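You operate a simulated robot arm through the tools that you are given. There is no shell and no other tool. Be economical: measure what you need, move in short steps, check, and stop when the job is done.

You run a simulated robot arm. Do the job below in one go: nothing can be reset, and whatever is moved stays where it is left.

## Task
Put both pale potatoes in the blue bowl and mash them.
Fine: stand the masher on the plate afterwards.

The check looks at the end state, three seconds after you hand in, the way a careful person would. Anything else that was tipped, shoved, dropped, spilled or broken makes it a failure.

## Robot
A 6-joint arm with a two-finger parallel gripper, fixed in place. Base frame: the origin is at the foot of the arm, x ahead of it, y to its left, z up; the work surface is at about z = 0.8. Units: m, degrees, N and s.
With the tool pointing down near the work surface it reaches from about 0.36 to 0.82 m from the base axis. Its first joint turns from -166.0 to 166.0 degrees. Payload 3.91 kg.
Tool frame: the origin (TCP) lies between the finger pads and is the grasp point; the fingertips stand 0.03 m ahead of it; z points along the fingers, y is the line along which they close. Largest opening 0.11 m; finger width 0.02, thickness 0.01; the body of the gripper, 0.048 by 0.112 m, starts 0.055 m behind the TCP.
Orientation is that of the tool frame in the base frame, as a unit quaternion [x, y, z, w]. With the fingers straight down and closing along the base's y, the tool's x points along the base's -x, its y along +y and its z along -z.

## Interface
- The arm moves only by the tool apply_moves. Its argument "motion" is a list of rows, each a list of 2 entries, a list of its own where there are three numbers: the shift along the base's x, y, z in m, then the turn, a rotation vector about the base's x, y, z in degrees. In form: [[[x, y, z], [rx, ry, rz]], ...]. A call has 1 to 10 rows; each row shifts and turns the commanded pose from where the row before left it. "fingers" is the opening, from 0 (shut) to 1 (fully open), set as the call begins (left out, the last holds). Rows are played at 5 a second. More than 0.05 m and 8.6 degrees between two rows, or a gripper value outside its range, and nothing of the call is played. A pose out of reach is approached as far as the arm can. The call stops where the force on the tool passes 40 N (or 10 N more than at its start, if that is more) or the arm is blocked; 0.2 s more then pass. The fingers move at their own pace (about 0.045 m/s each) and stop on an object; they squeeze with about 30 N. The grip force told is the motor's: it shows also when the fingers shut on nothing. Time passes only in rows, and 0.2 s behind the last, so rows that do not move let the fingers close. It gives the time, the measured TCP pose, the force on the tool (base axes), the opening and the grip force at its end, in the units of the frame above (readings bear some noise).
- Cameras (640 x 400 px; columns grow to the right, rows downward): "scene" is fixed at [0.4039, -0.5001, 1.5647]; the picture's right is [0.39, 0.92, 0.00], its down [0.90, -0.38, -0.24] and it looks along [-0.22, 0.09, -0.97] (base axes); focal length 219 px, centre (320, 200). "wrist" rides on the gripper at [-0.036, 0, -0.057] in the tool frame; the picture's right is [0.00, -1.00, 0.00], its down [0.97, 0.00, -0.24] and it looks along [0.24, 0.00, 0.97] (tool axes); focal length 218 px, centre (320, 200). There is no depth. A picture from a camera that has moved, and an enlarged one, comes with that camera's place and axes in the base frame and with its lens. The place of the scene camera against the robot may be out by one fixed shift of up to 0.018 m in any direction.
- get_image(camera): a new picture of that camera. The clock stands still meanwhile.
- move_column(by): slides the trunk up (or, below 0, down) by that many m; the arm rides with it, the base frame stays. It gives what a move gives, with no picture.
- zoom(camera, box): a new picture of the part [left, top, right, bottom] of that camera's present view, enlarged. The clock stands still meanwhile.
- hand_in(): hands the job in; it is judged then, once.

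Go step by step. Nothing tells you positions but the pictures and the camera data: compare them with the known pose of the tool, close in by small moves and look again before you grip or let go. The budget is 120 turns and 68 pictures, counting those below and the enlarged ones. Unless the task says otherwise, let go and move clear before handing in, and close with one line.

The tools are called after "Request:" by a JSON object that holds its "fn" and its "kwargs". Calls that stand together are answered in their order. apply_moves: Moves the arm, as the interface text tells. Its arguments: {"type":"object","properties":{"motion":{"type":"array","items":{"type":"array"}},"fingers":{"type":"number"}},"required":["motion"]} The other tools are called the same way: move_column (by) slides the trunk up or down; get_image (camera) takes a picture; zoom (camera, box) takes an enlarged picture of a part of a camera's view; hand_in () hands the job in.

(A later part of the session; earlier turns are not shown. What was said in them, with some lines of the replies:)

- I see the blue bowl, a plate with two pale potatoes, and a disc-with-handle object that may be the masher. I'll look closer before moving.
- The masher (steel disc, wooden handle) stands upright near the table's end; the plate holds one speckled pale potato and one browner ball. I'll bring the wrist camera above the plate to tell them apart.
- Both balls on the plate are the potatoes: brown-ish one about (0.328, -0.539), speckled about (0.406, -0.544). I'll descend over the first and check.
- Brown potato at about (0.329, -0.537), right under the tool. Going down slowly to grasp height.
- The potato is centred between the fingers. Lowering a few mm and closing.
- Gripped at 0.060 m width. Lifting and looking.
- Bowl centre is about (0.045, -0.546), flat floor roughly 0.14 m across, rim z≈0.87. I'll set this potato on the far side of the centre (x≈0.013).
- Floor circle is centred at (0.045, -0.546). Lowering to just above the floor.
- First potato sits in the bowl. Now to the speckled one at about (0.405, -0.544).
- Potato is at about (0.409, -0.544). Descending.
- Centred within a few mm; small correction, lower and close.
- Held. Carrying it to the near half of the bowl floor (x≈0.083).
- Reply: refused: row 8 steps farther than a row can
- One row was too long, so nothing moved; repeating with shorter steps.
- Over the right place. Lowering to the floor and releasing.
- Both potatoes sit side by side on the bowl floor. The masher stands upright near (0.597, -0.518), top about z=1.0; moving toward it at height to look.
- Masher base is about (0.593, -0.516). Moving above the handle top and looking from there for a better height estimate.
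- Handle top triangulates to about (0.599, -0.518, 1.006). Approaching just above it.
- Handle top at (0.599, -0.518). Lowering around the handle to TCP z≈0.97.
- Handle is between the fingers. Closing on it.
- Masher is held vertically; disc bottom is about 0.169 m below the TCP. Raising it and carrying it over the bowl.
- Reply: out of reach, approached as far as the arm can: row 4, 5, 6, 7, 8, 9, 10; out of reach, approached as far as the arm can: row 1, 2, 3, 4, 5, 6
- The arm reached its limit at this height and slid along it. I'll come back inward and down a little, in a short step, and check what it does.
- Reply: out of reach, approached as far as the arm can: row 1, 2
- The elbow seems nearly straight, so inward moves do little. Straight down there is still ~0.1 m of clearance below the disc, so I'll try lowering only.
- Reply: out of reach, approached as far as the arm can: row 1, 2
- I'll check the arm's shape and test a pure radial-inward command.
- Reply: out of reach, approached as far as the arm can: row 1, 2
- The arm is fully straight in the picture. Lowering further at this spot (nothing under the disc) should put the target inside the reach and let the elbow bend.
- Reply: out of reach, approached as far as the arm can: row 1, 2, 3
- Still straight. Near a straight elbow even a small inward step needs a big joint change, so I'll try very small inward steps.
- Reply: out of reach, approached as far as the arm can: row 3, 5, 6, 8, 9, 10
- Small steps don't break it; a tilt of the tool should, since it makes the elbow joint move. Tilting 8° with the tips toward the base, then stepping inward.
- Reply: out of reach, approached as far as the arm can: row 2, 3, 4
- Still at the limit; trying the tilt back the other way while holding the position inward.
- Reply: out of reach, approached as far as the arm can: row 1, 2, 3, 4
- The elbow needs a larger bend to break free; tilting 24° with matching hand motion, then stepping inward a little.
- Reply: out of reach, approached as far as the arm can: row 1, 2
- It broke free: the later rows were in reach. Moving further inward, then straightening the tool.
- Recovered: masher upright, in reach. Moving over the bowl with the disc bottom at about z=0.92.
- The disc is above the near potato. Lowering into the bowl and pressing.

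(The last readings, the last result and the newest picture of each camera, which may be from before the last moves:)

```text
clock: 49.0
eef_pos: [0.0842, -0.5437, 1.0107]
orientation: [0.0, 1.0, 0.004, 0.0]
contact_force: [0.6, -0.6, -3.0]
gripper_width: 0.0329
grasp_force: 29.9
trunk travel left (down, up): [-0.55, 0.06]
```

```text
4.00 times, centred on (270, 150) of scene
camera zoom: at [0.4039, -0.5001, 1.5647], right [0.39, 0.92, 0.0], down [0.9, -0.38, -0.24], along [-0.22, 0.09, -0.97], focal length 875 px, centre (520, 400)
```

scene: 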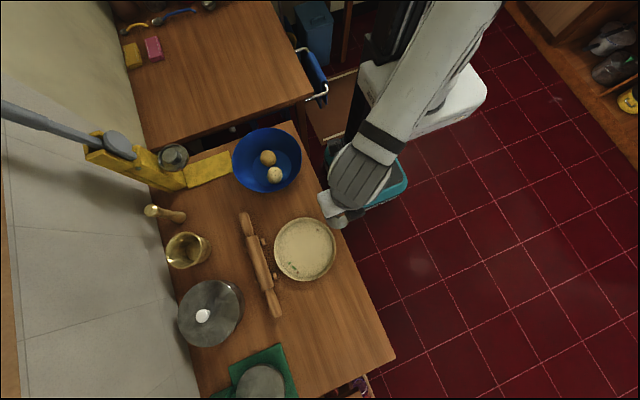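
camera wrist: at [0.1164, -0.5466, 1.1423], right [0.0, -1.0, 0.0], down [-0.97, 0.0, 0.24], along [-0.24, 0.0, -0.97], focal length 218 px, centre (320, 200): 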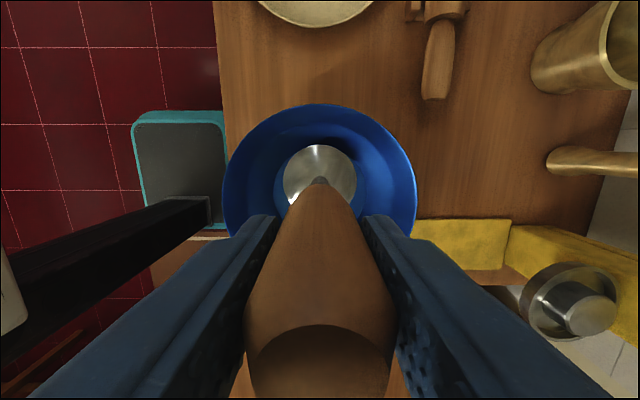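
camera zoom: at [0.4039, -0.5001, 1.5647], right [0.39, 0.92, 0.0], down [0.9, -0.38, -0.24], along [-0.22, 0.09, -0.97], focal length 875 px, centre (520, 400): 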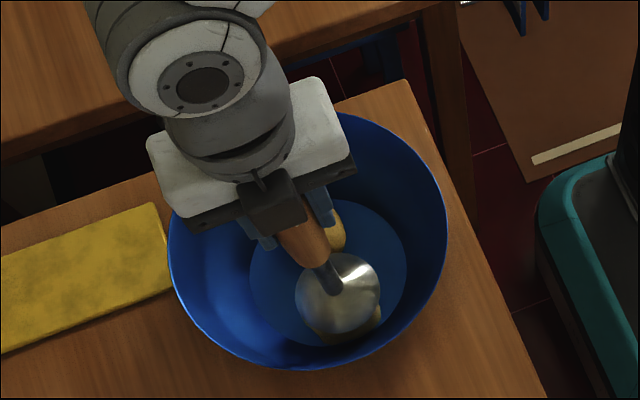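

Disc bottom is near z=0.84 with no force yet. Continuing down in small steps until contact.

Request:
{"fn": "apply_moves", "kwargs": {"motion": [[[0, 0, -0.006], [0, 0, 0]], [[0, 0, -0.006], [0, 0, 0]], [[0, 0, -0.005], [0, 0, 0]], [[0, 0, -0.005], [0, 0, 0]], [[0, 0, -0.004], [0, 0, 0]], [[0, 0, -0.004], [0, 0, 0]]]}}

Request:
{"fn": "zoom", "kwargs": {"camera": "scene", "box": [200, 100, 340, 200]}}

```text
clock: 50.4
eef_pos: [0.0834, -0.5425, 0.9845]
orientation: [0.0, 1.0, -0.001, 0.0]
contact_force: [0.7, -1.7, 30.5]
gripper_width: 0.0334
grasp_force: 29.3
trunk travel left (down, up): [-0.55, 0.06]
```

```text
4.00 times, centred on (270, 150) of scene
camera zoom: at [0.4039, -0.5001, 1.5647], right [0.39, 0.92, 0.0], down [0.9, -0.38, -0.24], along [-0.22, 0.09, -0.97], focal length 875 px, centre (520, 400)
```

zoom: 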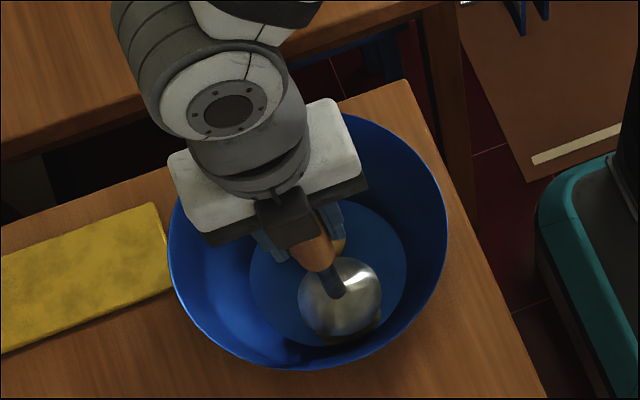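

Pressed with about 30 N near the floor. Lifting straight up to see the result.

Request:
{"fn": "apply_moves", "kwargs": {"motion": [[[0, 0, -0.001], [0, 0, 0]], [[0, 0, 0.025], [0, 0, 0]], [[0, 0, 0.03], [0, 0, 0]], [[0, 0, 0.04], [0, 0, 0]], [[-0.045, 0, 0], [0, 0, 0]], [[-0.025, -0.001, 0], [0, 0, 0]]]}}

Request:
{"fn": "zoom", "kwargs": {"camera": "scene", "box": [200, 100, 340, 200]}}

Request:
{"fn": "get_image", "kwargs": {"camera": "wrist"}}

```text
clock: 51.8
eef_pos: [0.0126, -0.5402, 1.075]
orientation: [0.0, 1.0, 0.001, 0.0]
contact_force: [0.3, 0.5, -3.4]
gripper_width: 0.0331
grasp_force: 30.3
trunk travel left (down, up): [-0.55, 0.06]
```

```text
4.00 times, centred on (270, 150) of scene
camera zoom: at [0.4039, -0.5001, 1.5647], right [0.39, 0.92, 0.0], down [0.9, -0.38, -0.24], along [-0.22, 0.09, -0.97], focal length 875 px, centre (520, 400)
```

zoom: 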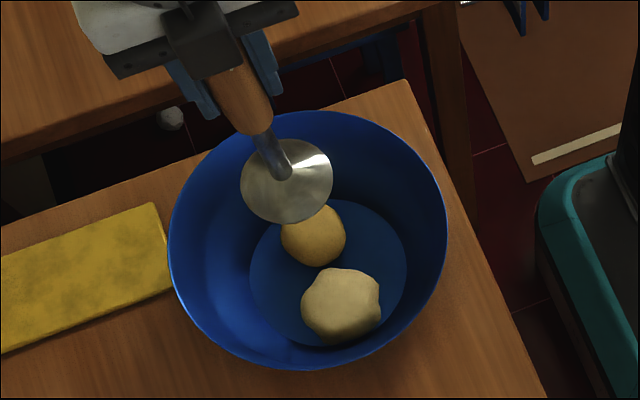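

```text
30 pictures are left
camera wrist: at [0.0486, -0.5421, 1.132], right [0.0, -1.0, 0.0], down [-0.97, 0.0, 0.24], along [-0.24, 0.0, -0.97], focal length 218 px, centre (320, 200)
```

wrist: 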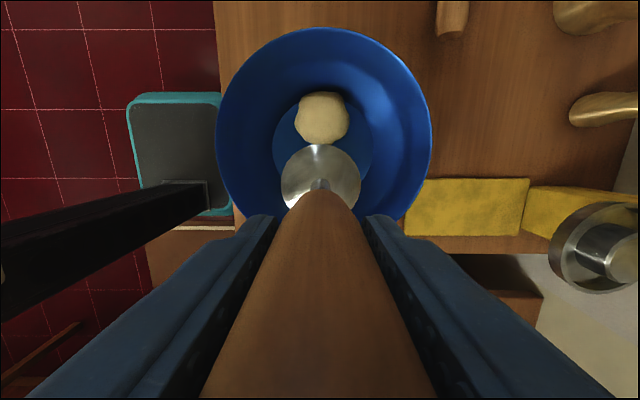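

The near potato is visibly flattened; the masher slid a little up in the grip. Now the far potato: pressing down there.

Request:
{"fn": "apply_moves", "kwargs": {"motion": [[[0.002, -0.003, -0.025], [0, 0, 0]], [[0, 0, -0.015], [0, 0, 0]], [[0, 0, -0.01], [0, 0, 0]], [[0, 0, -0.01], [0, 0, 0]], [[0, 0, -0.01], [0, 0, 0]], [[0, 0, -0.008], [0, 0, 0]], [[0, 0, -0.006], [0, 0, 0]], [[0, 0, -0.005], [0, 0, 0]], [[0, 0, -0.004], [0, 0, 0]], [[0, 0, -0.004], [0, 0, 0]]]}}

Request:
{"fn": "zoom", "kwargs": {"camera": "scene", "box": [200, 100, 340, 200]}}

```text
clock: 54.0
eef_pos: [0.0156, -0.5452, 0.9845]
orientation: [0.001, 1.0, -0.001, -0.001]
contact_force: [-1.1, 1.9, 28.0]
gripper_width: 0.033
grasp_force: 29.8
trunk travel left (down, up): [-0.55, 0.06]
```

```text
4.00 times, centred on (270, 150) of scene
camera zoom: at [0.4039, -0.5001, 1.5647], right [0.39, 0.92, 0.0], down [0.9, -0.38, -0.24], along [-0.22, 0.09, -0.97], focal length 875 px, centre (520, 400)
```

zoom: 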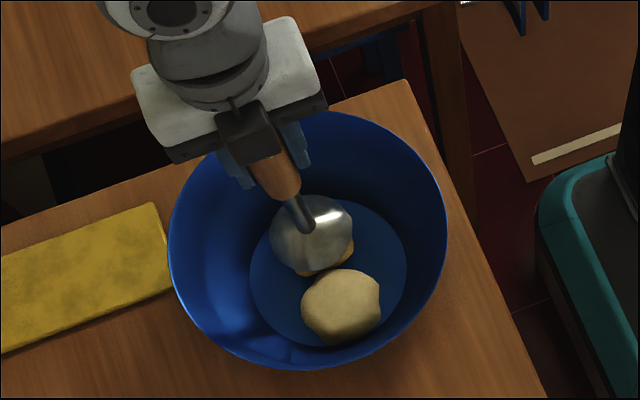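

Contact at 28 N. Pressing a little further.

Request:
{"fn": "apply_moves", "kwargs": {"motion": [[[0, 0, -0.004], [0, 0, 0]], [[0, 0, -0.004], [0, 0, 0]], [[0, 0, -0.004], [0, 0, 0]]]}}

Request:
{"fn": "apply_moves", "kwargs": {"motion": [[[0, 0, 0.03], [0, 0, 0]], [[0, 0, 0.04], [0, 0, 0]], [[0, 0, 0.03], [0, 0, 0]], [[0, 0, 0], [0, 0, 0]]]}}

Request:
{"fn": "zoom", "kwargs": {"camera": "scene", "box": [200, 100, 340, 200]}}

Request:
{"fn": "get_image", "kwargs": {"camera": "wrist"}}

```text
clock: 54.6
eef_pos: [0.0154, -0.5464, 0.9764]
orientation: [0.0, 1.0, -0.002, -0.001]
contact_force: [0.3, 7.4, 18.9]
gripper_width: 0.0332
grasp_force: 29.4
trunk travel left (down, up): [-0.55, 0.06]
stopped in row 3: the force on the tool passed its limit (the readings are from after the stop); the commanded pose is now the measured one
```

```text
clock: 55.6
eef_pos: [0.0173, -0.5479, 1.0721]
orientation: [0.0, 1.0, -0.001, -0.001]
contact_force: [-1.0, 0.8, -1.6]
gripper_width: 0.0332
grasp_force: 30.1
trunk travel left (down, up): [-0.55, 0.06]
```

```text
4.00 times, centred on (270, 150) of scene
camera zoom: at [0.4039, -0.5001, 1.5647], right [0.39, 0.92, 0.0], down [0.9, -0.38, -0.24], along [-0.22, 0.09, -0.97], focal length 875 px, centre (520, 400)
```

zoom: 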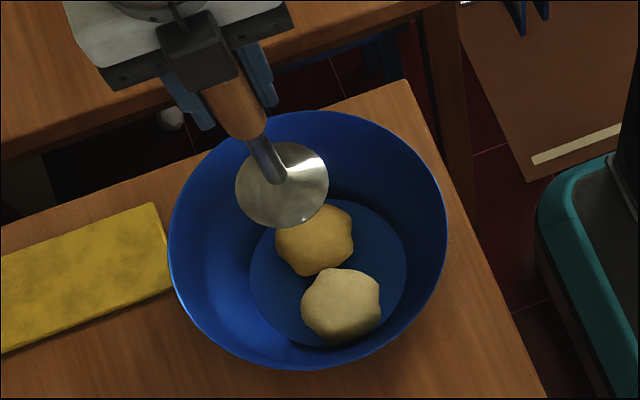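

```text
27 pictures are left
camera wrist: at [0.0532, -0.5475, 1.1292], right [0.0, -1.0, 0.0], down [-0.97, 0.0, 0.24], along [-0.24, 0.0, -0.97], focal length 218 px, centre (320, 200)
```

wrist: 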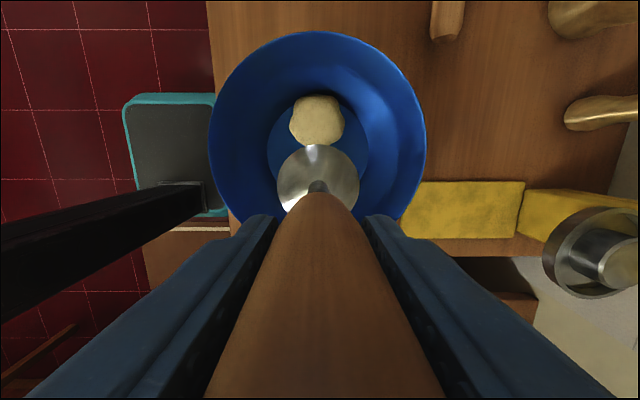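

Both are partly mashed. Second stroke on this one, starting from above it.

Request:
{"fn": "apply_moves", "kwargs": {"motion": [[[-0.002, 0.002, -0.04], [0, 0, 0]], [[0, 0, -0.03], [0, 0, 0]], [[0, 0, -0.01], [0, 0, 0]], [[0, 0, -0.008], [0, 0, 0]], [[0, 0, -0.006], [0, 0, 0]], [[0, 0, -0.006], [0, 0, 0]], [[0, 0, -0.006], [0, 0, 0]], [[0, 0, -0.006], [0, 0, 0]]]}}

Request:
{"fn": "apply_moves", "kwargs": {"motion": [[[0, 0, 0.03], [0, 0, 0]], [[0, 0, 0.04], [0, 0, 0]], [[0, 0, 0.03], [0, 0, 0]], [[0, 0, 0], [0, 0, 0]]]}}

Request:
{"fn": "zoom", "kwargs": {"camera": "scene", "box": [200, 100, 340, 200]}}

```text
clock: 57.4
eef_pos: [0.0143, -0.5464, 0.9649]
orientation: [0.0, 1.0, -0.004, -0.001]
contact_force: [2.8, 2.2, 14.5]
gripper_width: 0.033
grasp_force: 29.6
trunk travel left (down, up): [-0.55, 0.06]
```

```text
clock: 58.4
eef_pos: [0.0148, -0.547, 1.0605]
orientation: [0.0, 1.0, -0.003, -0.001]
contact_force: [0.8, -0.4, -2.4]
gripper_width: 0.033
grasp_force: 29.9
trunk travel left (down, up): [-0.55, 0.06]
```

```text
4.00 times, centred on (270, 150) of scene
camera zoom: at [0.4039, -0.5001, 1.5647], right [0.39, 0.92, 0.0], down [0.9, -0.38, -0.24], along [-0.22, 0.09, -0.97], focal length 875 px, centre (520, 400)
```

zoom: 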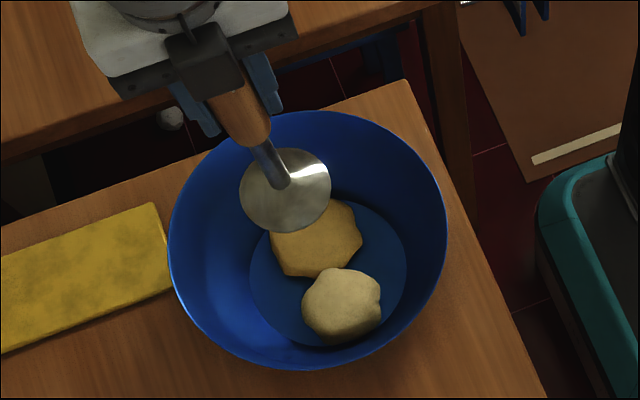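

The far one got flatter. Now a second stroke on the near one.

Request:
{"fn": "apply_moves", "kwargs": {"motion": [[[0.035, 0.001, 0], [0, 0, 0]], [[0.034, 0.001, 0], [0, 0, 0]], [[0, 0, -0.04], [0, 0, 0]], [[0, 0, -0.03], [0, 0, 0]], [[0, 0, -0.01], [0, 0, 0]], [[0, 0, -0.006], [0, 0, 0]], [[0, 0, -0.006], [0, 0, 0]], [[0, 0, -0.006], [0, 0, 0]], [[0, 0, -0.005], [0, 0, 0]]]}}

Request:
{"fn": "apply_moves", "kwargs": {"motion": [[[0, 0, 0.03], [0, 0, 0]], [[0, 0, 0.04], [0, 0, 0]], [[0, 0, 0.03], [0, 0, 0]], [[0, 0, 0], [0, 0, 0]]]}}

Request:
{"fn": "zoom", "kwargs": {"camera": "scene", "box": [200, 100, 340, 200]}}

Request:
{"fn": "get_image", "kwargs": {"camera": "wrist"}}

```text
clock: 60.6
eef_pos: [0.0831, -0.5435, 0.9647]
orientation: [-0.001, 1.0, -0.006, 0.0]
contact_force: [-2.1, 8.3, 20.8]
gripper_width: 0.0333
grasp_force: 29.8
trunk travel left (down, up): [-0.55, 0.06]
stopped in row 9: the force on the tool passed its limit (the readings are from after the stop); the commanded pose is now the measured one
```

```text
clock: 61.6
eef_pos: [0.0825, -0.5437, 1.0627]
orientation: [0.0, 1.0, -0.004, 0.0]
contact_force: [0.8, 0.1, -2.5]
gripper_width: 0.0333
grasp_force: 30.2
trunk travel left (down, up): [-0.55, 0.06]
```

```text
4.00 times, centred on (270, 150) of scene
camera zoom: at [0.4039, -0.5001, 1.5647], right [0.39, 0.92, 0.0], down [0.9, -0.38, -0.24], along [-0.22, 0.09, -0.97], focal length 875 px, centre (520, 400)
```

zoom: 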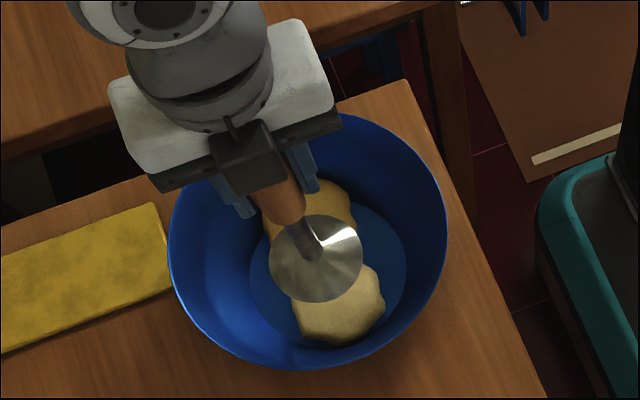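

```text
24 pictures are left
camera wrist: at [0.1196, -0.5434, 1.1194], right [0.0, -1.0, 0.01], down [-0.97, 0.0, 0.24], along [-0.24, -0.01, -0.97], focal length 218 px, centre (320, 200)
```

wrist: 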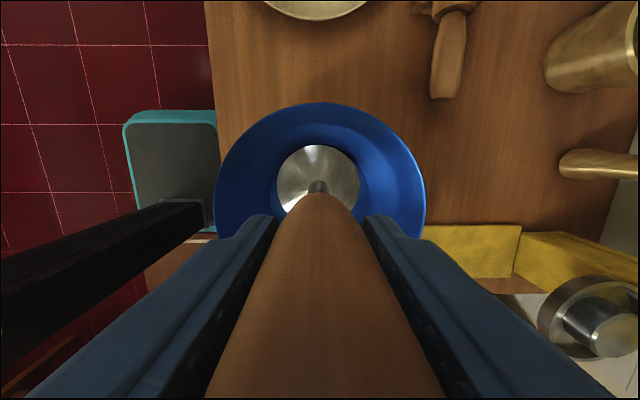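

Flattening with each stroke; the masher no longer slips. A third stroke on the near one.

Request:
{"fn": "apply_moves", "kwargs": {"motion": [[[0, 0, -0.04], [0, 0, 0]], [[0, 0, -0.04], [0, 0, 0]], [[0, 0, -0.01], [0, 0, 0]], [[0, 0, -0.006], [0, 0, 0]], [[0, 0, -0.005], [0, 0, 0]], [[0, 0, -0.005], [0, 0, 0]], [[0, 0, -0.005], [0, 0, 0]]]}}

Request:
{"fn": "apply_moves", "kwargs": {"motion": [[[0, 0, 0.03], [0, 0, 0]], [[0, 0, 0.04], [0, 0, 0]], [[0, 0, 0.03], [0, 0, 0]], [[-0.035, -0.001, 0.005], [0, 0, 0]], [[-0.034, -0.001, 0], [0, 0, 0]]]}}

Request:
{"fn": "zoom", "kwargs": {"camera": "scene", "box": [200, 100, 340, 200]}}

```text
clock: 63.0
eef_pos: [0.082, -0.5451, 0.9645]
orientation: [-0.001, 1.0, -0.01, 0.0]
contact_force: [-0.8, 9.0, 22.9]
gripper_width: 0.0332
grasp_force: 29.4
trunk travel left (down, up): [-0.55, 0.06]
stopped in row 7: the force on the tool passed its limit (the readings are from after the stop); the commanded pose is now the measured one
```

```text
clock: 64.2
eef_pos: [0.0127, -0.5498, 1.0648]
orientation: [0.0, 1.0, -0.007, 0.0]
contact_force: [-0.5, 0.0, -2.9]
gripper_width: 0.0331
grasp_force: 29.5
trunk travel left (down, up): [-0.55, 0.06]
```

```text
4.00 times, centred on (270, 150) of scene
camera zoom: at [0.4039, -0.5001, 1.5647], right [0.39, 0.92, 0.0], down [0.9, -0.38, -0.24], along [-0.22, 0.09, -0.97], focal length 875 px, centre (520, 400)
```

zoom: 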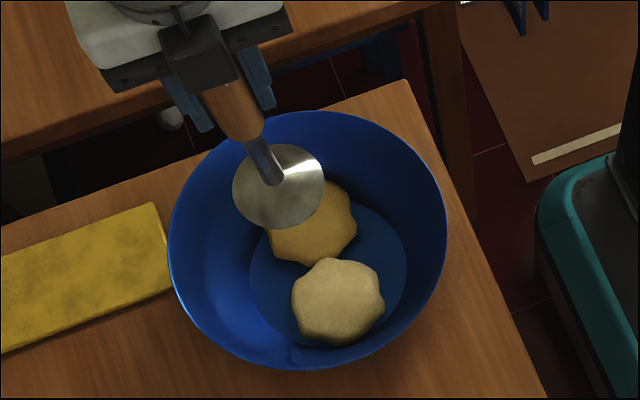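

Similar-looking now. A third stroke on the far one, slightly nearer the floor centre, correcting the small tilt too.

Request:
{"fn": "apply_moves", "kwargs": {"motion": [[[0.006, 0.004, -0.04], [0, 0, 0]], [[0, 0, -0.04], [0, 0, 0]], [[0, 0, -0.01], [0, 0, 0]], [[0, 0, -0.006], [0, 0, 0]], [[0, 0, -0.005], [0, 0, 0]], [[0, 0, -0.005], [0, 0, 0]], [[0, 0, -0.005], [0, 0, 0]], [[0, 0, -0.005], [0, 0, 0]]]}}

Request:
{"fn": "apply_moves", "kwargs": {"motion": [[[0, 0, 0.03], [0, 0, 0]], [[0, 0, 0.04], [0, 0, 0]], [[0, 0, 0.03], [0, 0, 0]], [[0.03, 0, 0], [0, 0, 0]], [[0.026, 0, 0], [0, 0, 0]]]}}

Request:
{"fn": "zoom", "kwargs": {"camera": "scene", "box": [200, 100, 340, 200]}}

```text
clock: 65.5
eef_pos: [0.0208, -0.5511, 0.9749]
orientation: [0.0, 1.0, -0.018, -0.001]
contact_force: [2.2, 2.7, 40.9]
gripper_width: 0.0336
grasp_force: 29.9
trunk travel left (down, up): [-0.55, 0.06]
stopped in row 6: the force on the tool passed its limit (the readings are from after the stop); the commanded pose is now the measured one
```

```text
clock: 66.7
eef_pos: [0.0759, -0.5495, 1.0716]
orientation: [0.001, 1.0, -0.014, -0.001]
contact_force: [0.3, 0.4, -2.6]
gripper_width: 0.033
grasp_force: 30.1
trunk travel left (down, up): [-0.55, 0.06]
```

```text
4.00 times, centred on (270, 150) of scene
camera zoom: at [0.4039, -0.5001, 1.5647], right [0.39, 0.92, 0.0], down [0.9, -0.38, -0.24], along [-0.22, 0.09, -0.97], focal length 875 px, centre (520, 400)
```

zoom: 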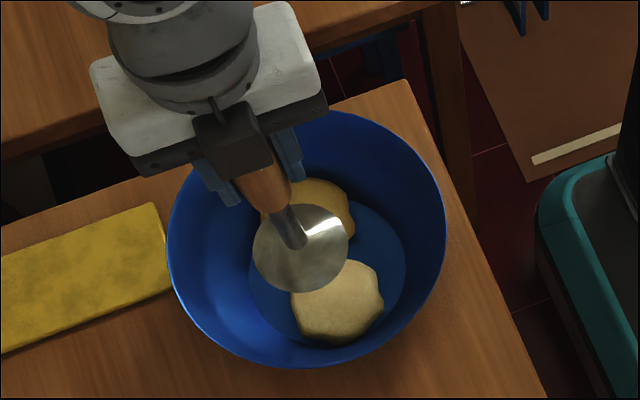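

I'll correct the 1.6° tilt and step aside to inspect the pieces with the wrist camera.

Request:
{"fn": "apply_moves", "kwargs": {"motion": [[[0, 0, 0.02], [1.6, 0, 0]], [[-0.02, 0.04, 0], [0, 0, 0]], [[-0.02, 0.04, 0], [0, 0, 0]], [[0, 0, 0], [0, 0, 0]]]}}

Request:
{"fn": "get_image", "kwargs": {"camera": "wrist"}}

Request:
{"fn": "zoom", "kwargs": {"camera": "scene", "box": [225, 120, 309, 200]}}

```text
clock: 67.7
eef_pos: [0.0394, -0.47, 1.0914]
orientation: [0.0, 1.0, 0.001, 0.0]
contact_force: [-0.5, 0.7, -2.0]
gripper_width: 0.0331
grasp_force: 30.2
trunk travel left (down, up): [-0.55, 0.06]
```

```text
21 pictures are left
camera wrist: at [0.0758, -0.4692, 1.1485], right [0.0, -1.0, 0.0], down [-0.97, 0.0, 0.24], along [-0.24, 0.0, -0.97], focal length 218 px, centre (320, 200)
```

wrist: 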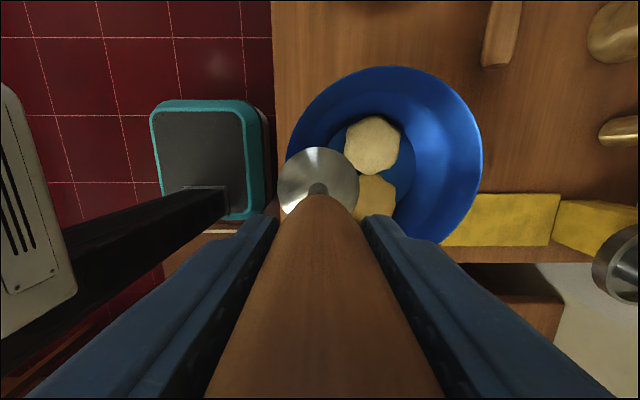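

```text
5.00 times, centred on (267, 160) of scene
camera zoom: at [0.4039, -0.5001, 1.5647], right [0.39, 0.92, 0.0], down [0.9, -0.38, -0.24], along [-0.22, 0.09, -0.97], focal length 1094 px, centre (585, 400)
```

zoom: 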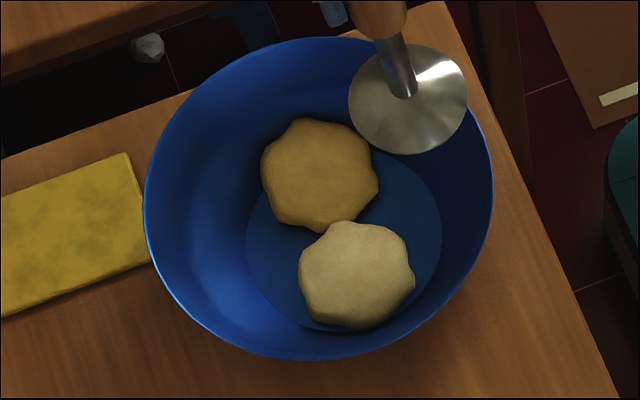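

Both are flat patties now (far one at x≈0.00, near one at x≈0.08). One more firm stroke on each to be sure.

Request:
{"fn": "apply_moves", "kwargs": {"motion": [[[-0.016, -0.039, 0], [0, 0, 0]], [[-0.016, -0.039, 0], [0, 0, 0]], [[0, 0, -0.045], [0, 0, 0]], [[0, 0, -0.045], [0, 0, 0]], [[0, 0, -0.015], [0, 0, 0]], [[0, 0, -0.008], [0, 0, 0]], [[0, 0, -0.006], [0, 0, 0]], [[0, 0, -0.006], [0, 0, 0]], [[0, 0, -0.005], [0, 0, 0]], [[0, 0, -0.005], [0, 0, 0]]]}}

Request:
{"fn": "apply_moves", "kwargs": {"motion": [[[0, 0, 0.03], [0, 0, 0]], [[0, 0, 0.04], [0, 0, 0]], [[0, 0, 0.03], [0, 0, 0]], [[0.035, 0, 0], [0, 0, 0]], [[0.033, 0.002, 0], [0, 0, 0]]]}}

Request:
{"fn": "zoom", "kwargs": {"camera": "scene", "box": [225, 120, 309, 200]}}

```text
clock: 69.5
eef_pos: [0.0027, -0.552, 0.9669]
orientation: [0.001, 1.0, -0.002, 0.0]
contact_force: [-0.5, -0.7, -2.9]
gripper_width: 0.0333
grasp_force: 30.5
trunk travel left (down, up): [-0.55, 0.06]
stopped in row 9: the force on the tool passed its limit (the readings are from after the stop); the commanded pose is now the measured one
```

```text
clock: 70.7
eef_pos: [0.0728, -0.5489, 1.0692]
orientation: [0.0, 1.0, -0.003, -0.001]
contact_force: [0.5, -0.3, -2.1]
gripper_width: 0.0334
grasp_force: 29.9
trunk travel left (down, up): [-0.55, 0.06]
```

```text
5.00 times, centred on (267, 160) of scene
camera zoom: at [0.4039, -0.5001, 1.5647], right [0.39, 0.92, 0.0], down [0.9, -0.38, -0.24], along [-0.22, 0.09, -0.97], focal length 1094 px, centre (585, 400)
```

zoom: 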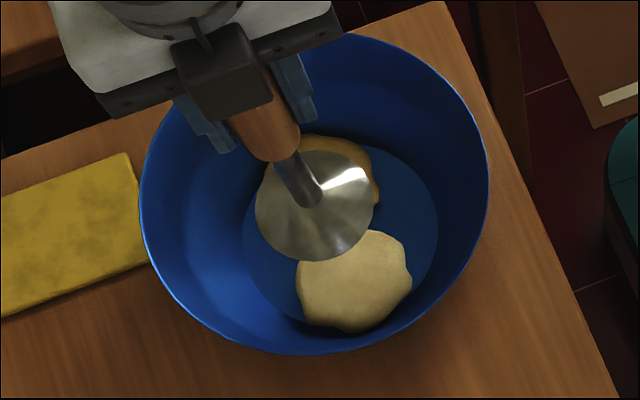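

A last stroke on the near one.

Request:
{"fn": "apply_moves", "kwargs": {"motion": [[[0.003, 0.002, -0.045], [0, 0, 0]], [[0, 0, -0.035], [0, 0, 0]], [[0, 0, -0.01], [0, 0, 0]], [[0, 0, -0.006], [0, 0, 0]], [[0, 0, -0.005], [0, 0, 0]], [[0, 0, -0.005], [0, 0, 0]], [[0, 0, -0.005], [0, 0, 0]], [[0, 0, -0.005], [0, 0, 0]]]}}

Request:
{"fn": "apply_moves", "kwargs": {"motion": [[[0, 0, 0.03], [0, 0, 0]], [[0, 0, 0.04], [0, 0, 0]], [[0, 0, 0.045], [0, 0, 0]], [[-0.02, 0.04, 0], [0, 0, 0]], [[-0.02, 0.04, 0], [0, 0, 0]], [[0, 0, 0], [0, 0, 0]]]}}

Request:
{"fn": "zoom", "kwargs": {"camera": "scene", "box": [225, 120, 309, 200]}}

Request:
{"fn": "get_image", "kwargs": {"camera": "wrist"}}

```text
clock: 72.3
eef_pos: [0.074, -0.5479, 0.9647]
orientation: [0.001, 1.0, -0.008, 0.0]
contact_force: [0.2, 8.3, 22.0]
gripper_width: 0.0332
grasp_force: 29.8
trunk travel left (down, up): [-0.55, 0.06]
stopped in row 8: the force on the tool passed its limit (the readings are from after the stop); the commanded pose is now the measured one
```

```text
clock: 73.7
eef_pos: [0.0333, -0.4706, 1.074]
orientation: [0.0, 1.0, -0.006, 0.0]
contact_force: [-0.4, 0.3, -1.5]
gripper_width: 0.0329
grasp_force: 29.7
trunk travel left (down, up): [-0.55, 0.06]
```

```text
5.00 times, centred on (267, 160) of scene
camera zoom: at [0.4039, -0.5001, 1.5647], right [0.39, 0.92, 0.0], down [0.9, -0.38, -0.24], along [-0.22, 0.09, -0.97], focal length 1094 px, centre (585, 400)
```

zoom: 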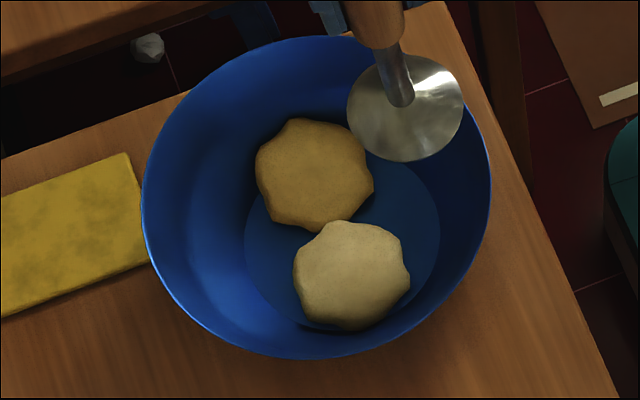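

```text
17 pictures are left
camera wrist: at [0.0691, -0.4701, 1.1309], right [0.0, -1.0, 0.01], down [-0.97, 0.0, 0.24], along [-0.24, -0.01, -0.97], focal length 218 px, centre (320, 200)
```

wrist: 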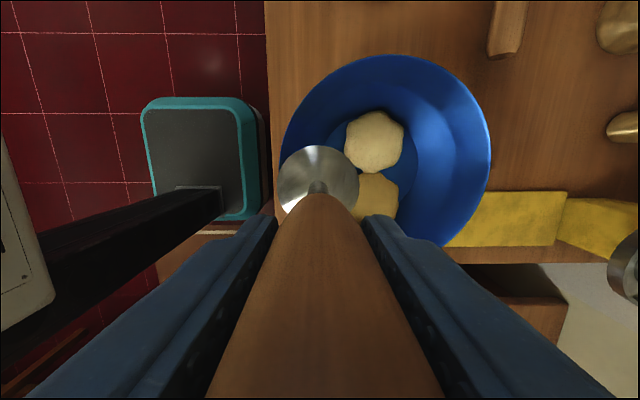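

The patties no longer change, so the mashing is done. Now carrying the masher to the plate centre, about (0.369, -0.542), correcting the slight tilt.

Request:
{"fn": "apply_moves", "kwargs": {"motion": [[[0.04, -0.006, 0.01], [0.7, 0, 0]], [[0.04, -0.008, 0], [0, 0, 0]], [[0.042, -0.009, 0], [0, 0, 0]], [[0.043, -0.01, 0], [0, 0, 0]], [[0.043, -0.01, 0], [0, 0, 0]], [[0.043, -0.01, 0], [0, 0, 0]], [[0.043, -0.01, 0], [0, 0, 0]], [[0.042, -0.009, 0], [0, 0, 0]], [[0, 0, -0.04], [0, 0, 0]], [[0, 0, 0], [0, 0, 0]]]}}

Request:
{"fn": "get_image", "kwargs": {"camera": "wrist"}}

Request:
{"fn": "zoom", "kwargs": {"camera": "scene", "box": [240, 190, 370, 290]}}

```text
clock: 75.9
eef_pos: [0.3699, -0.5436, 1.0471]
orientation: [-0.001, 1.0, -0.001, 0.001]
contact_force: [0.5, -0.2, -3.0]
gripper_width: 0.0335
grasp_force: 30.3
trunk travel left (down, up): [-0.55, 0.06]
```

```text
16 pictures are left
camera wrist: at [0.4062, -0.5434, 1.1026], right [0.0, -1.0, 0.0], down [-0.97, 0.0, 0.24], along [-0.24, 0.0, -0.97], focal length 218 px, centre (320, 200)
```

wrist: 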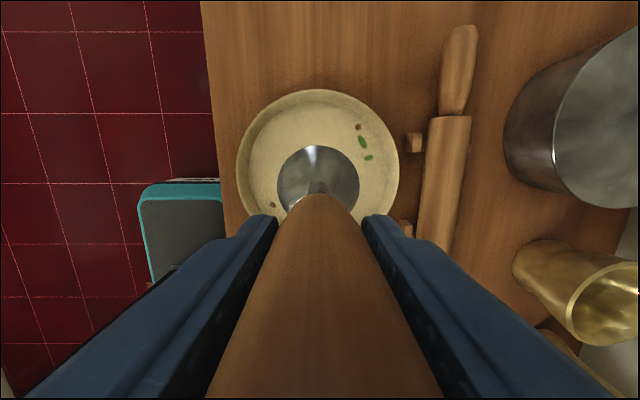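

```text
4.00 times, centred on (305, 240) of scene
camera zoom: at [0.4039, -0.5001, 1.5647], right [0.39, 0.92, 0.0], down [0.9, -0.38, -0.24], along [-0.22, 0.09, -0.97], focal length 875 px, centre (380, 40)
```

zoom: 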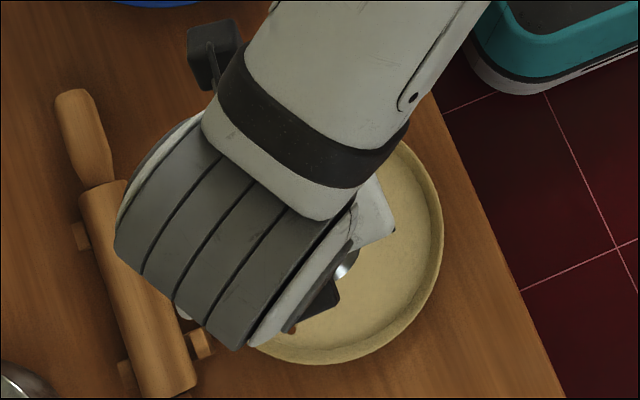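

Disc is above the plate centre. Lowering gently until it touches.

Request:
{"fn": "apply_moves", "kwargs": {"motion": [[[0, 0, -0.04], [0, 0, 0]], [[0, 0, -0.03], [0, 0, 0]], [[0, 0, -0.008], [0, 0, 0]], [[0, 0, -0.004], [0, 0, 0]]]}}

Request:
{"fn": "apply_moves", "kwargs": {"motion": [[[0, 0, -0.003], [0, 0, 0]], [[0, 0, 0], [0, 0, 0]]]}}

Request:
{"fn": "apply_moves", "kwargs": {"motion": [[[0, 0, -0.003], [0, 0, 0]], [[0, 0, 0], [0, 0, 0]]]}}

```text
clock: 76.9
eef_pos: [0.3709, -0.5425, 0.9652]
orientation: [0.0, 1.0, -0.001, 0.001]
contact_force: [0.6, -0.7, -2.1]
gripper_width: 0.0331
grasp_force: 29.8
trunk travel left (down, up): [-0.55, 0.06]
```

```text
clock: 77.5
eef_pos: [0.3703, -0.5416, 0.9618]
orientation: [0.0, 1.0, 0.0, 0.0]
contact_force: [-0.7, 0.0, -2.8]
gripper_width: 0.033
grasp_force: 30.3
trunk travel left (down, up): [-0.55, 0.06]
```

```text
clock: 78.1
eef_pos: [0.3702, -0.542, 0.9589]
orientation: [0.0, 1.0, -0.002, 0.0]
contact_force: [-0.1, -0.1, -2.4]
gripper_width: 0.0332
grasp_force: 30.1
trunk travel left (down, up): [-0.55, 0.06]
```

No contact yet; continuing in 3 mm steps.

Request:
{"fn": "apply_moves", "kwargs": {"motion": [[[0, 0, -0.003], [0, 0, 0]], [[0, 0, 0], [0, 0, 0]]]}}

Request:
{"fn": "apply_moves", "kwargs": {"motion": [[[0, 0, -0.003], [0, 0, 0]], [[0, 0, 0], [0, 0, 0]]]}}

Request:
{"fn": "zoom", "kwargs": {"camera": "wrist", "box": [200, 60, 440, 220]}}

```text
clock: 78.7
eef_pos: [0.372, -0.543, 0.9548]
orientation: [0.0, 1.0, 0.0, 0.0]
contact_force: [-0.6, -0.7, -3.4]
gripper_width: 0.0329
grasp_force: 30.0
trunk travel left (down, up): [-0.55, 0.06]
```

```text
clock: 79.3
eef_pos: [0.3712, -0.5426, 0.9538]
orientation: [0.0, 1.0, 0.0, 0.0]
contact_force: [-0.2, -0.8, -2.5]
gripper_width: 0.033
grasp_force: 30.1
trunk travel left (down, up): [-0.55, 0.06]
```

```text
2.50 times, centred on (320, 140) of wrist
camera zoom: at [0.4073, -0.5419, 1.0095], right [0.0, -1.0, 0.0], down [-0.97, 0.0, 0.24], along [-0.24, 0.0, -0.97], focal length 546 px, centre (320, 350)
```

zoom: 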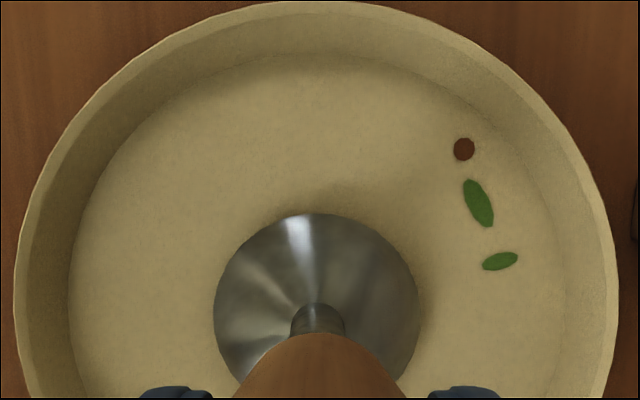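

Nearly there; continuing in small steps.

Request:
{"fn": "apply_moves", "kwargs": {"motion": [[[0, 0, -0.002], [0, 0, 0]], [[0, 0, 0], [0, 0, 0]]]}}

Request:
{"fn": "apply_moves", "kwargs": {"motion": [[[0, 0, -0.002], [0, 0, 0]], [[0, 0, 0], [0, 0, 0]]]}}

Request:
{"fn": "apply_moves", "kwargs": {"motion": [[[0, 0, -0.002], [0, 0, 0]], [[0, 0, 0], [0, 0, 0]]]}}

```text
clock: 79.9
eef_pos: [0.3715, -0.5429, 0.9511]
orientation: [0.0, 1.0, 0.0, 0.0]
contact_force: [1.3, -1.2, -1.6]
gripper_width: 0.0332
grasp_force: 30.2
trunk travel left (down, up): [-0.55, 0.06]
```

```text
clock: 80.5
eef_pos: [0.3715, -0.5419, 0.9496]
orientation: [0.0, 1.0, 0.0, 0.0]
contact_force: [0.6, 0.8, -0.8]
gripper_width: 0.0331
grasp_force: 29.4
trunk travel left (down, up): [-0.55, 0.06]
```

```text
clock: 81.1
eef_pos: [0.3696, -0.542, 0.9505]
orientation: [0.0, 1.0, -0.001, 0.001]
contact_force: [0.2, 1.0, 8.3]
gripper_width: 0.033
grasp_force: 30.0
trunk travel left (down, up): [-0.55, 0.06]
```

Contact: the masher stands on the plate. Easing off a hair and opening.

Request:
{"fn": "apply_moves", "kwargs": {"motion": [[[0, 0, 0.001], [0, 0, 0]], [[0, 0, 0], [0, 0, 0]]]}}

Request:
{"fn": "apply_moves", "kwargs": {"motion": [[[0, 0, 0], [0, 0, 0]], [[0, 0, 0], [0, 0, 0]], [[0, 0, 0], [0, 0, 0]], [[0, 0, 0], [0, 0, 0]], [[0, 0, 0], [0, 0, 0]]], "fingers": 0.9}}

Request:
{"fn": "get_image", "kwargs": {"camera": "wrist"}}

```text
clock: 81.7
eef_pos: [0.3722, -0.5418, 0.948]
orientation: [0.001, 1.0, -0.001, 0.0]
contact_force: [2.0, -2.1, 7.6]
gripper_width: 0.0332
grasp_force: 29.9
trunk travel left (down, up): [-0.55, 0.06]
```

```text
clock: 82.9
eef_pos: [0.3713, -0.541, 0.949]
orientation: [0.0, 1.0, -0.001, 0.0]
contact_force: [-0.1, 0.6, 6.7]
gripper_width: 0.0991
grasp_force: 0.1
trunk travel left (down, up): [-0.55, 0.06]
```

```text
13 pictures are left
camera wrist: at [0.4066, -0.5414, 1.0055], right [0.0, -1.0, 0.0], down [-0.97, 0.0, 0.24], along [-0.24, 0.0, -0.97], focal length 218 px, centre (320, 200)
```

wrist: 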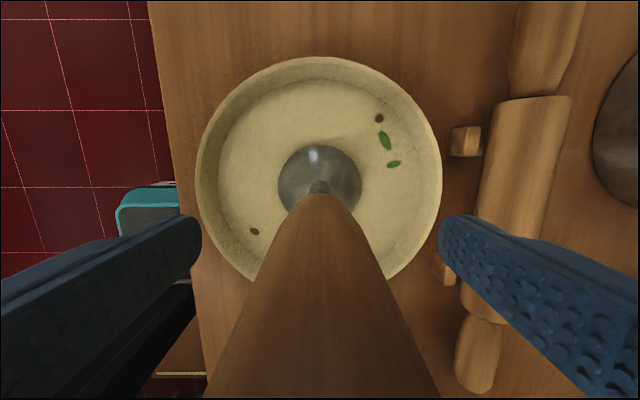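

Released and upright. Retreating straight up.

Request:
{"fn": "apply_moves", "kwargs": {"motion": [[[0, 0, 0.01], [0, 0, 0]], [[0, 0, 0.03], [0, 0, 0]], [[0, 0, 0.04], [0, 0, 0]], [[0, 0, 0.04], [0, 0, 0]], [[0, 0, 0.03], [0, 0, 0]]]}}

Request:
{"fn": "apply_moves", "kwargs": {"motion": [[[-0.03, 0.03, 0], [0, 0, 0]], [[-0.03, 0.03, 0], [0, 0, 0]], [[-0.03, 0.03, 0], [0, 0, 0]], [[0, 0.03, 0], [0, 0, 0]]]}}

Request:
{"fn": "get_image", "kwargs": {"camera": "scene"}}

Request:
{"fn": "get_image", "kwargs": {"camera": "wrist"}}

```text
clock: 84.1
eef_pos: [0.3728, -0.5387, 1.1007]
orientation: [0.0, 1.0, 0.0, 0.0]
contact_force: [0.6, 1.1, -0.5]
gripper_width: 0.0992
grasp_force: 0.1
trunk travel left (down, up): [-0.55, 0.06]
```

```text
clock: 85.1
eef_pos: [0.2815, -0.4211, 1.0949]
orientation: [0.0, 1.0, -0.001, 0.0]
contact_force: [1.3, -0.4, 0.3]
gripper_width: 0.0994
grasp_force: 0.1
trunk travel left (down, up): [-0.55, 0.06]
```

```text
12 pictures are left
```

scene: 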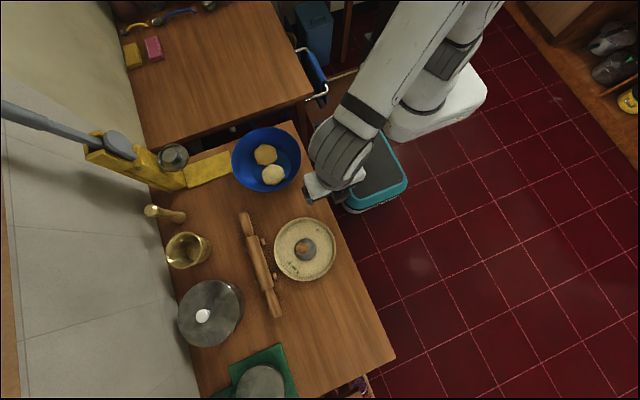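

```text
11 pictures are left
camera wrist: at [0.3174, -0.4205, 1.1513], right [0.0, -1.0, 0.0], down [-0.97, 0.0, 0.24], along [-0.24, 0.0, -0.97], focal length 218 px, centre (320, 200)
```

wrist: 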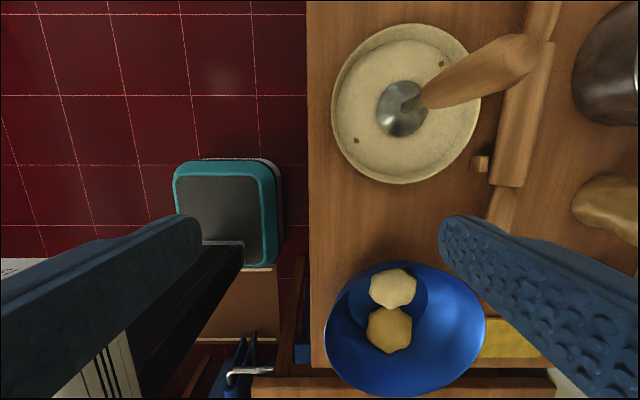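

The masher stands upright on the plate, both potatoes are flattened in the bowl, nothing else has moved, and the arm is clear. Handing in.

Request:
{"fn": "hand_in", "kwargs": {}}

```text
The job is handed in.
```

Both potatoes are in the blue bowl, mashed flat to about 1.5 cm thick, and the masher is standing upright on the plate.
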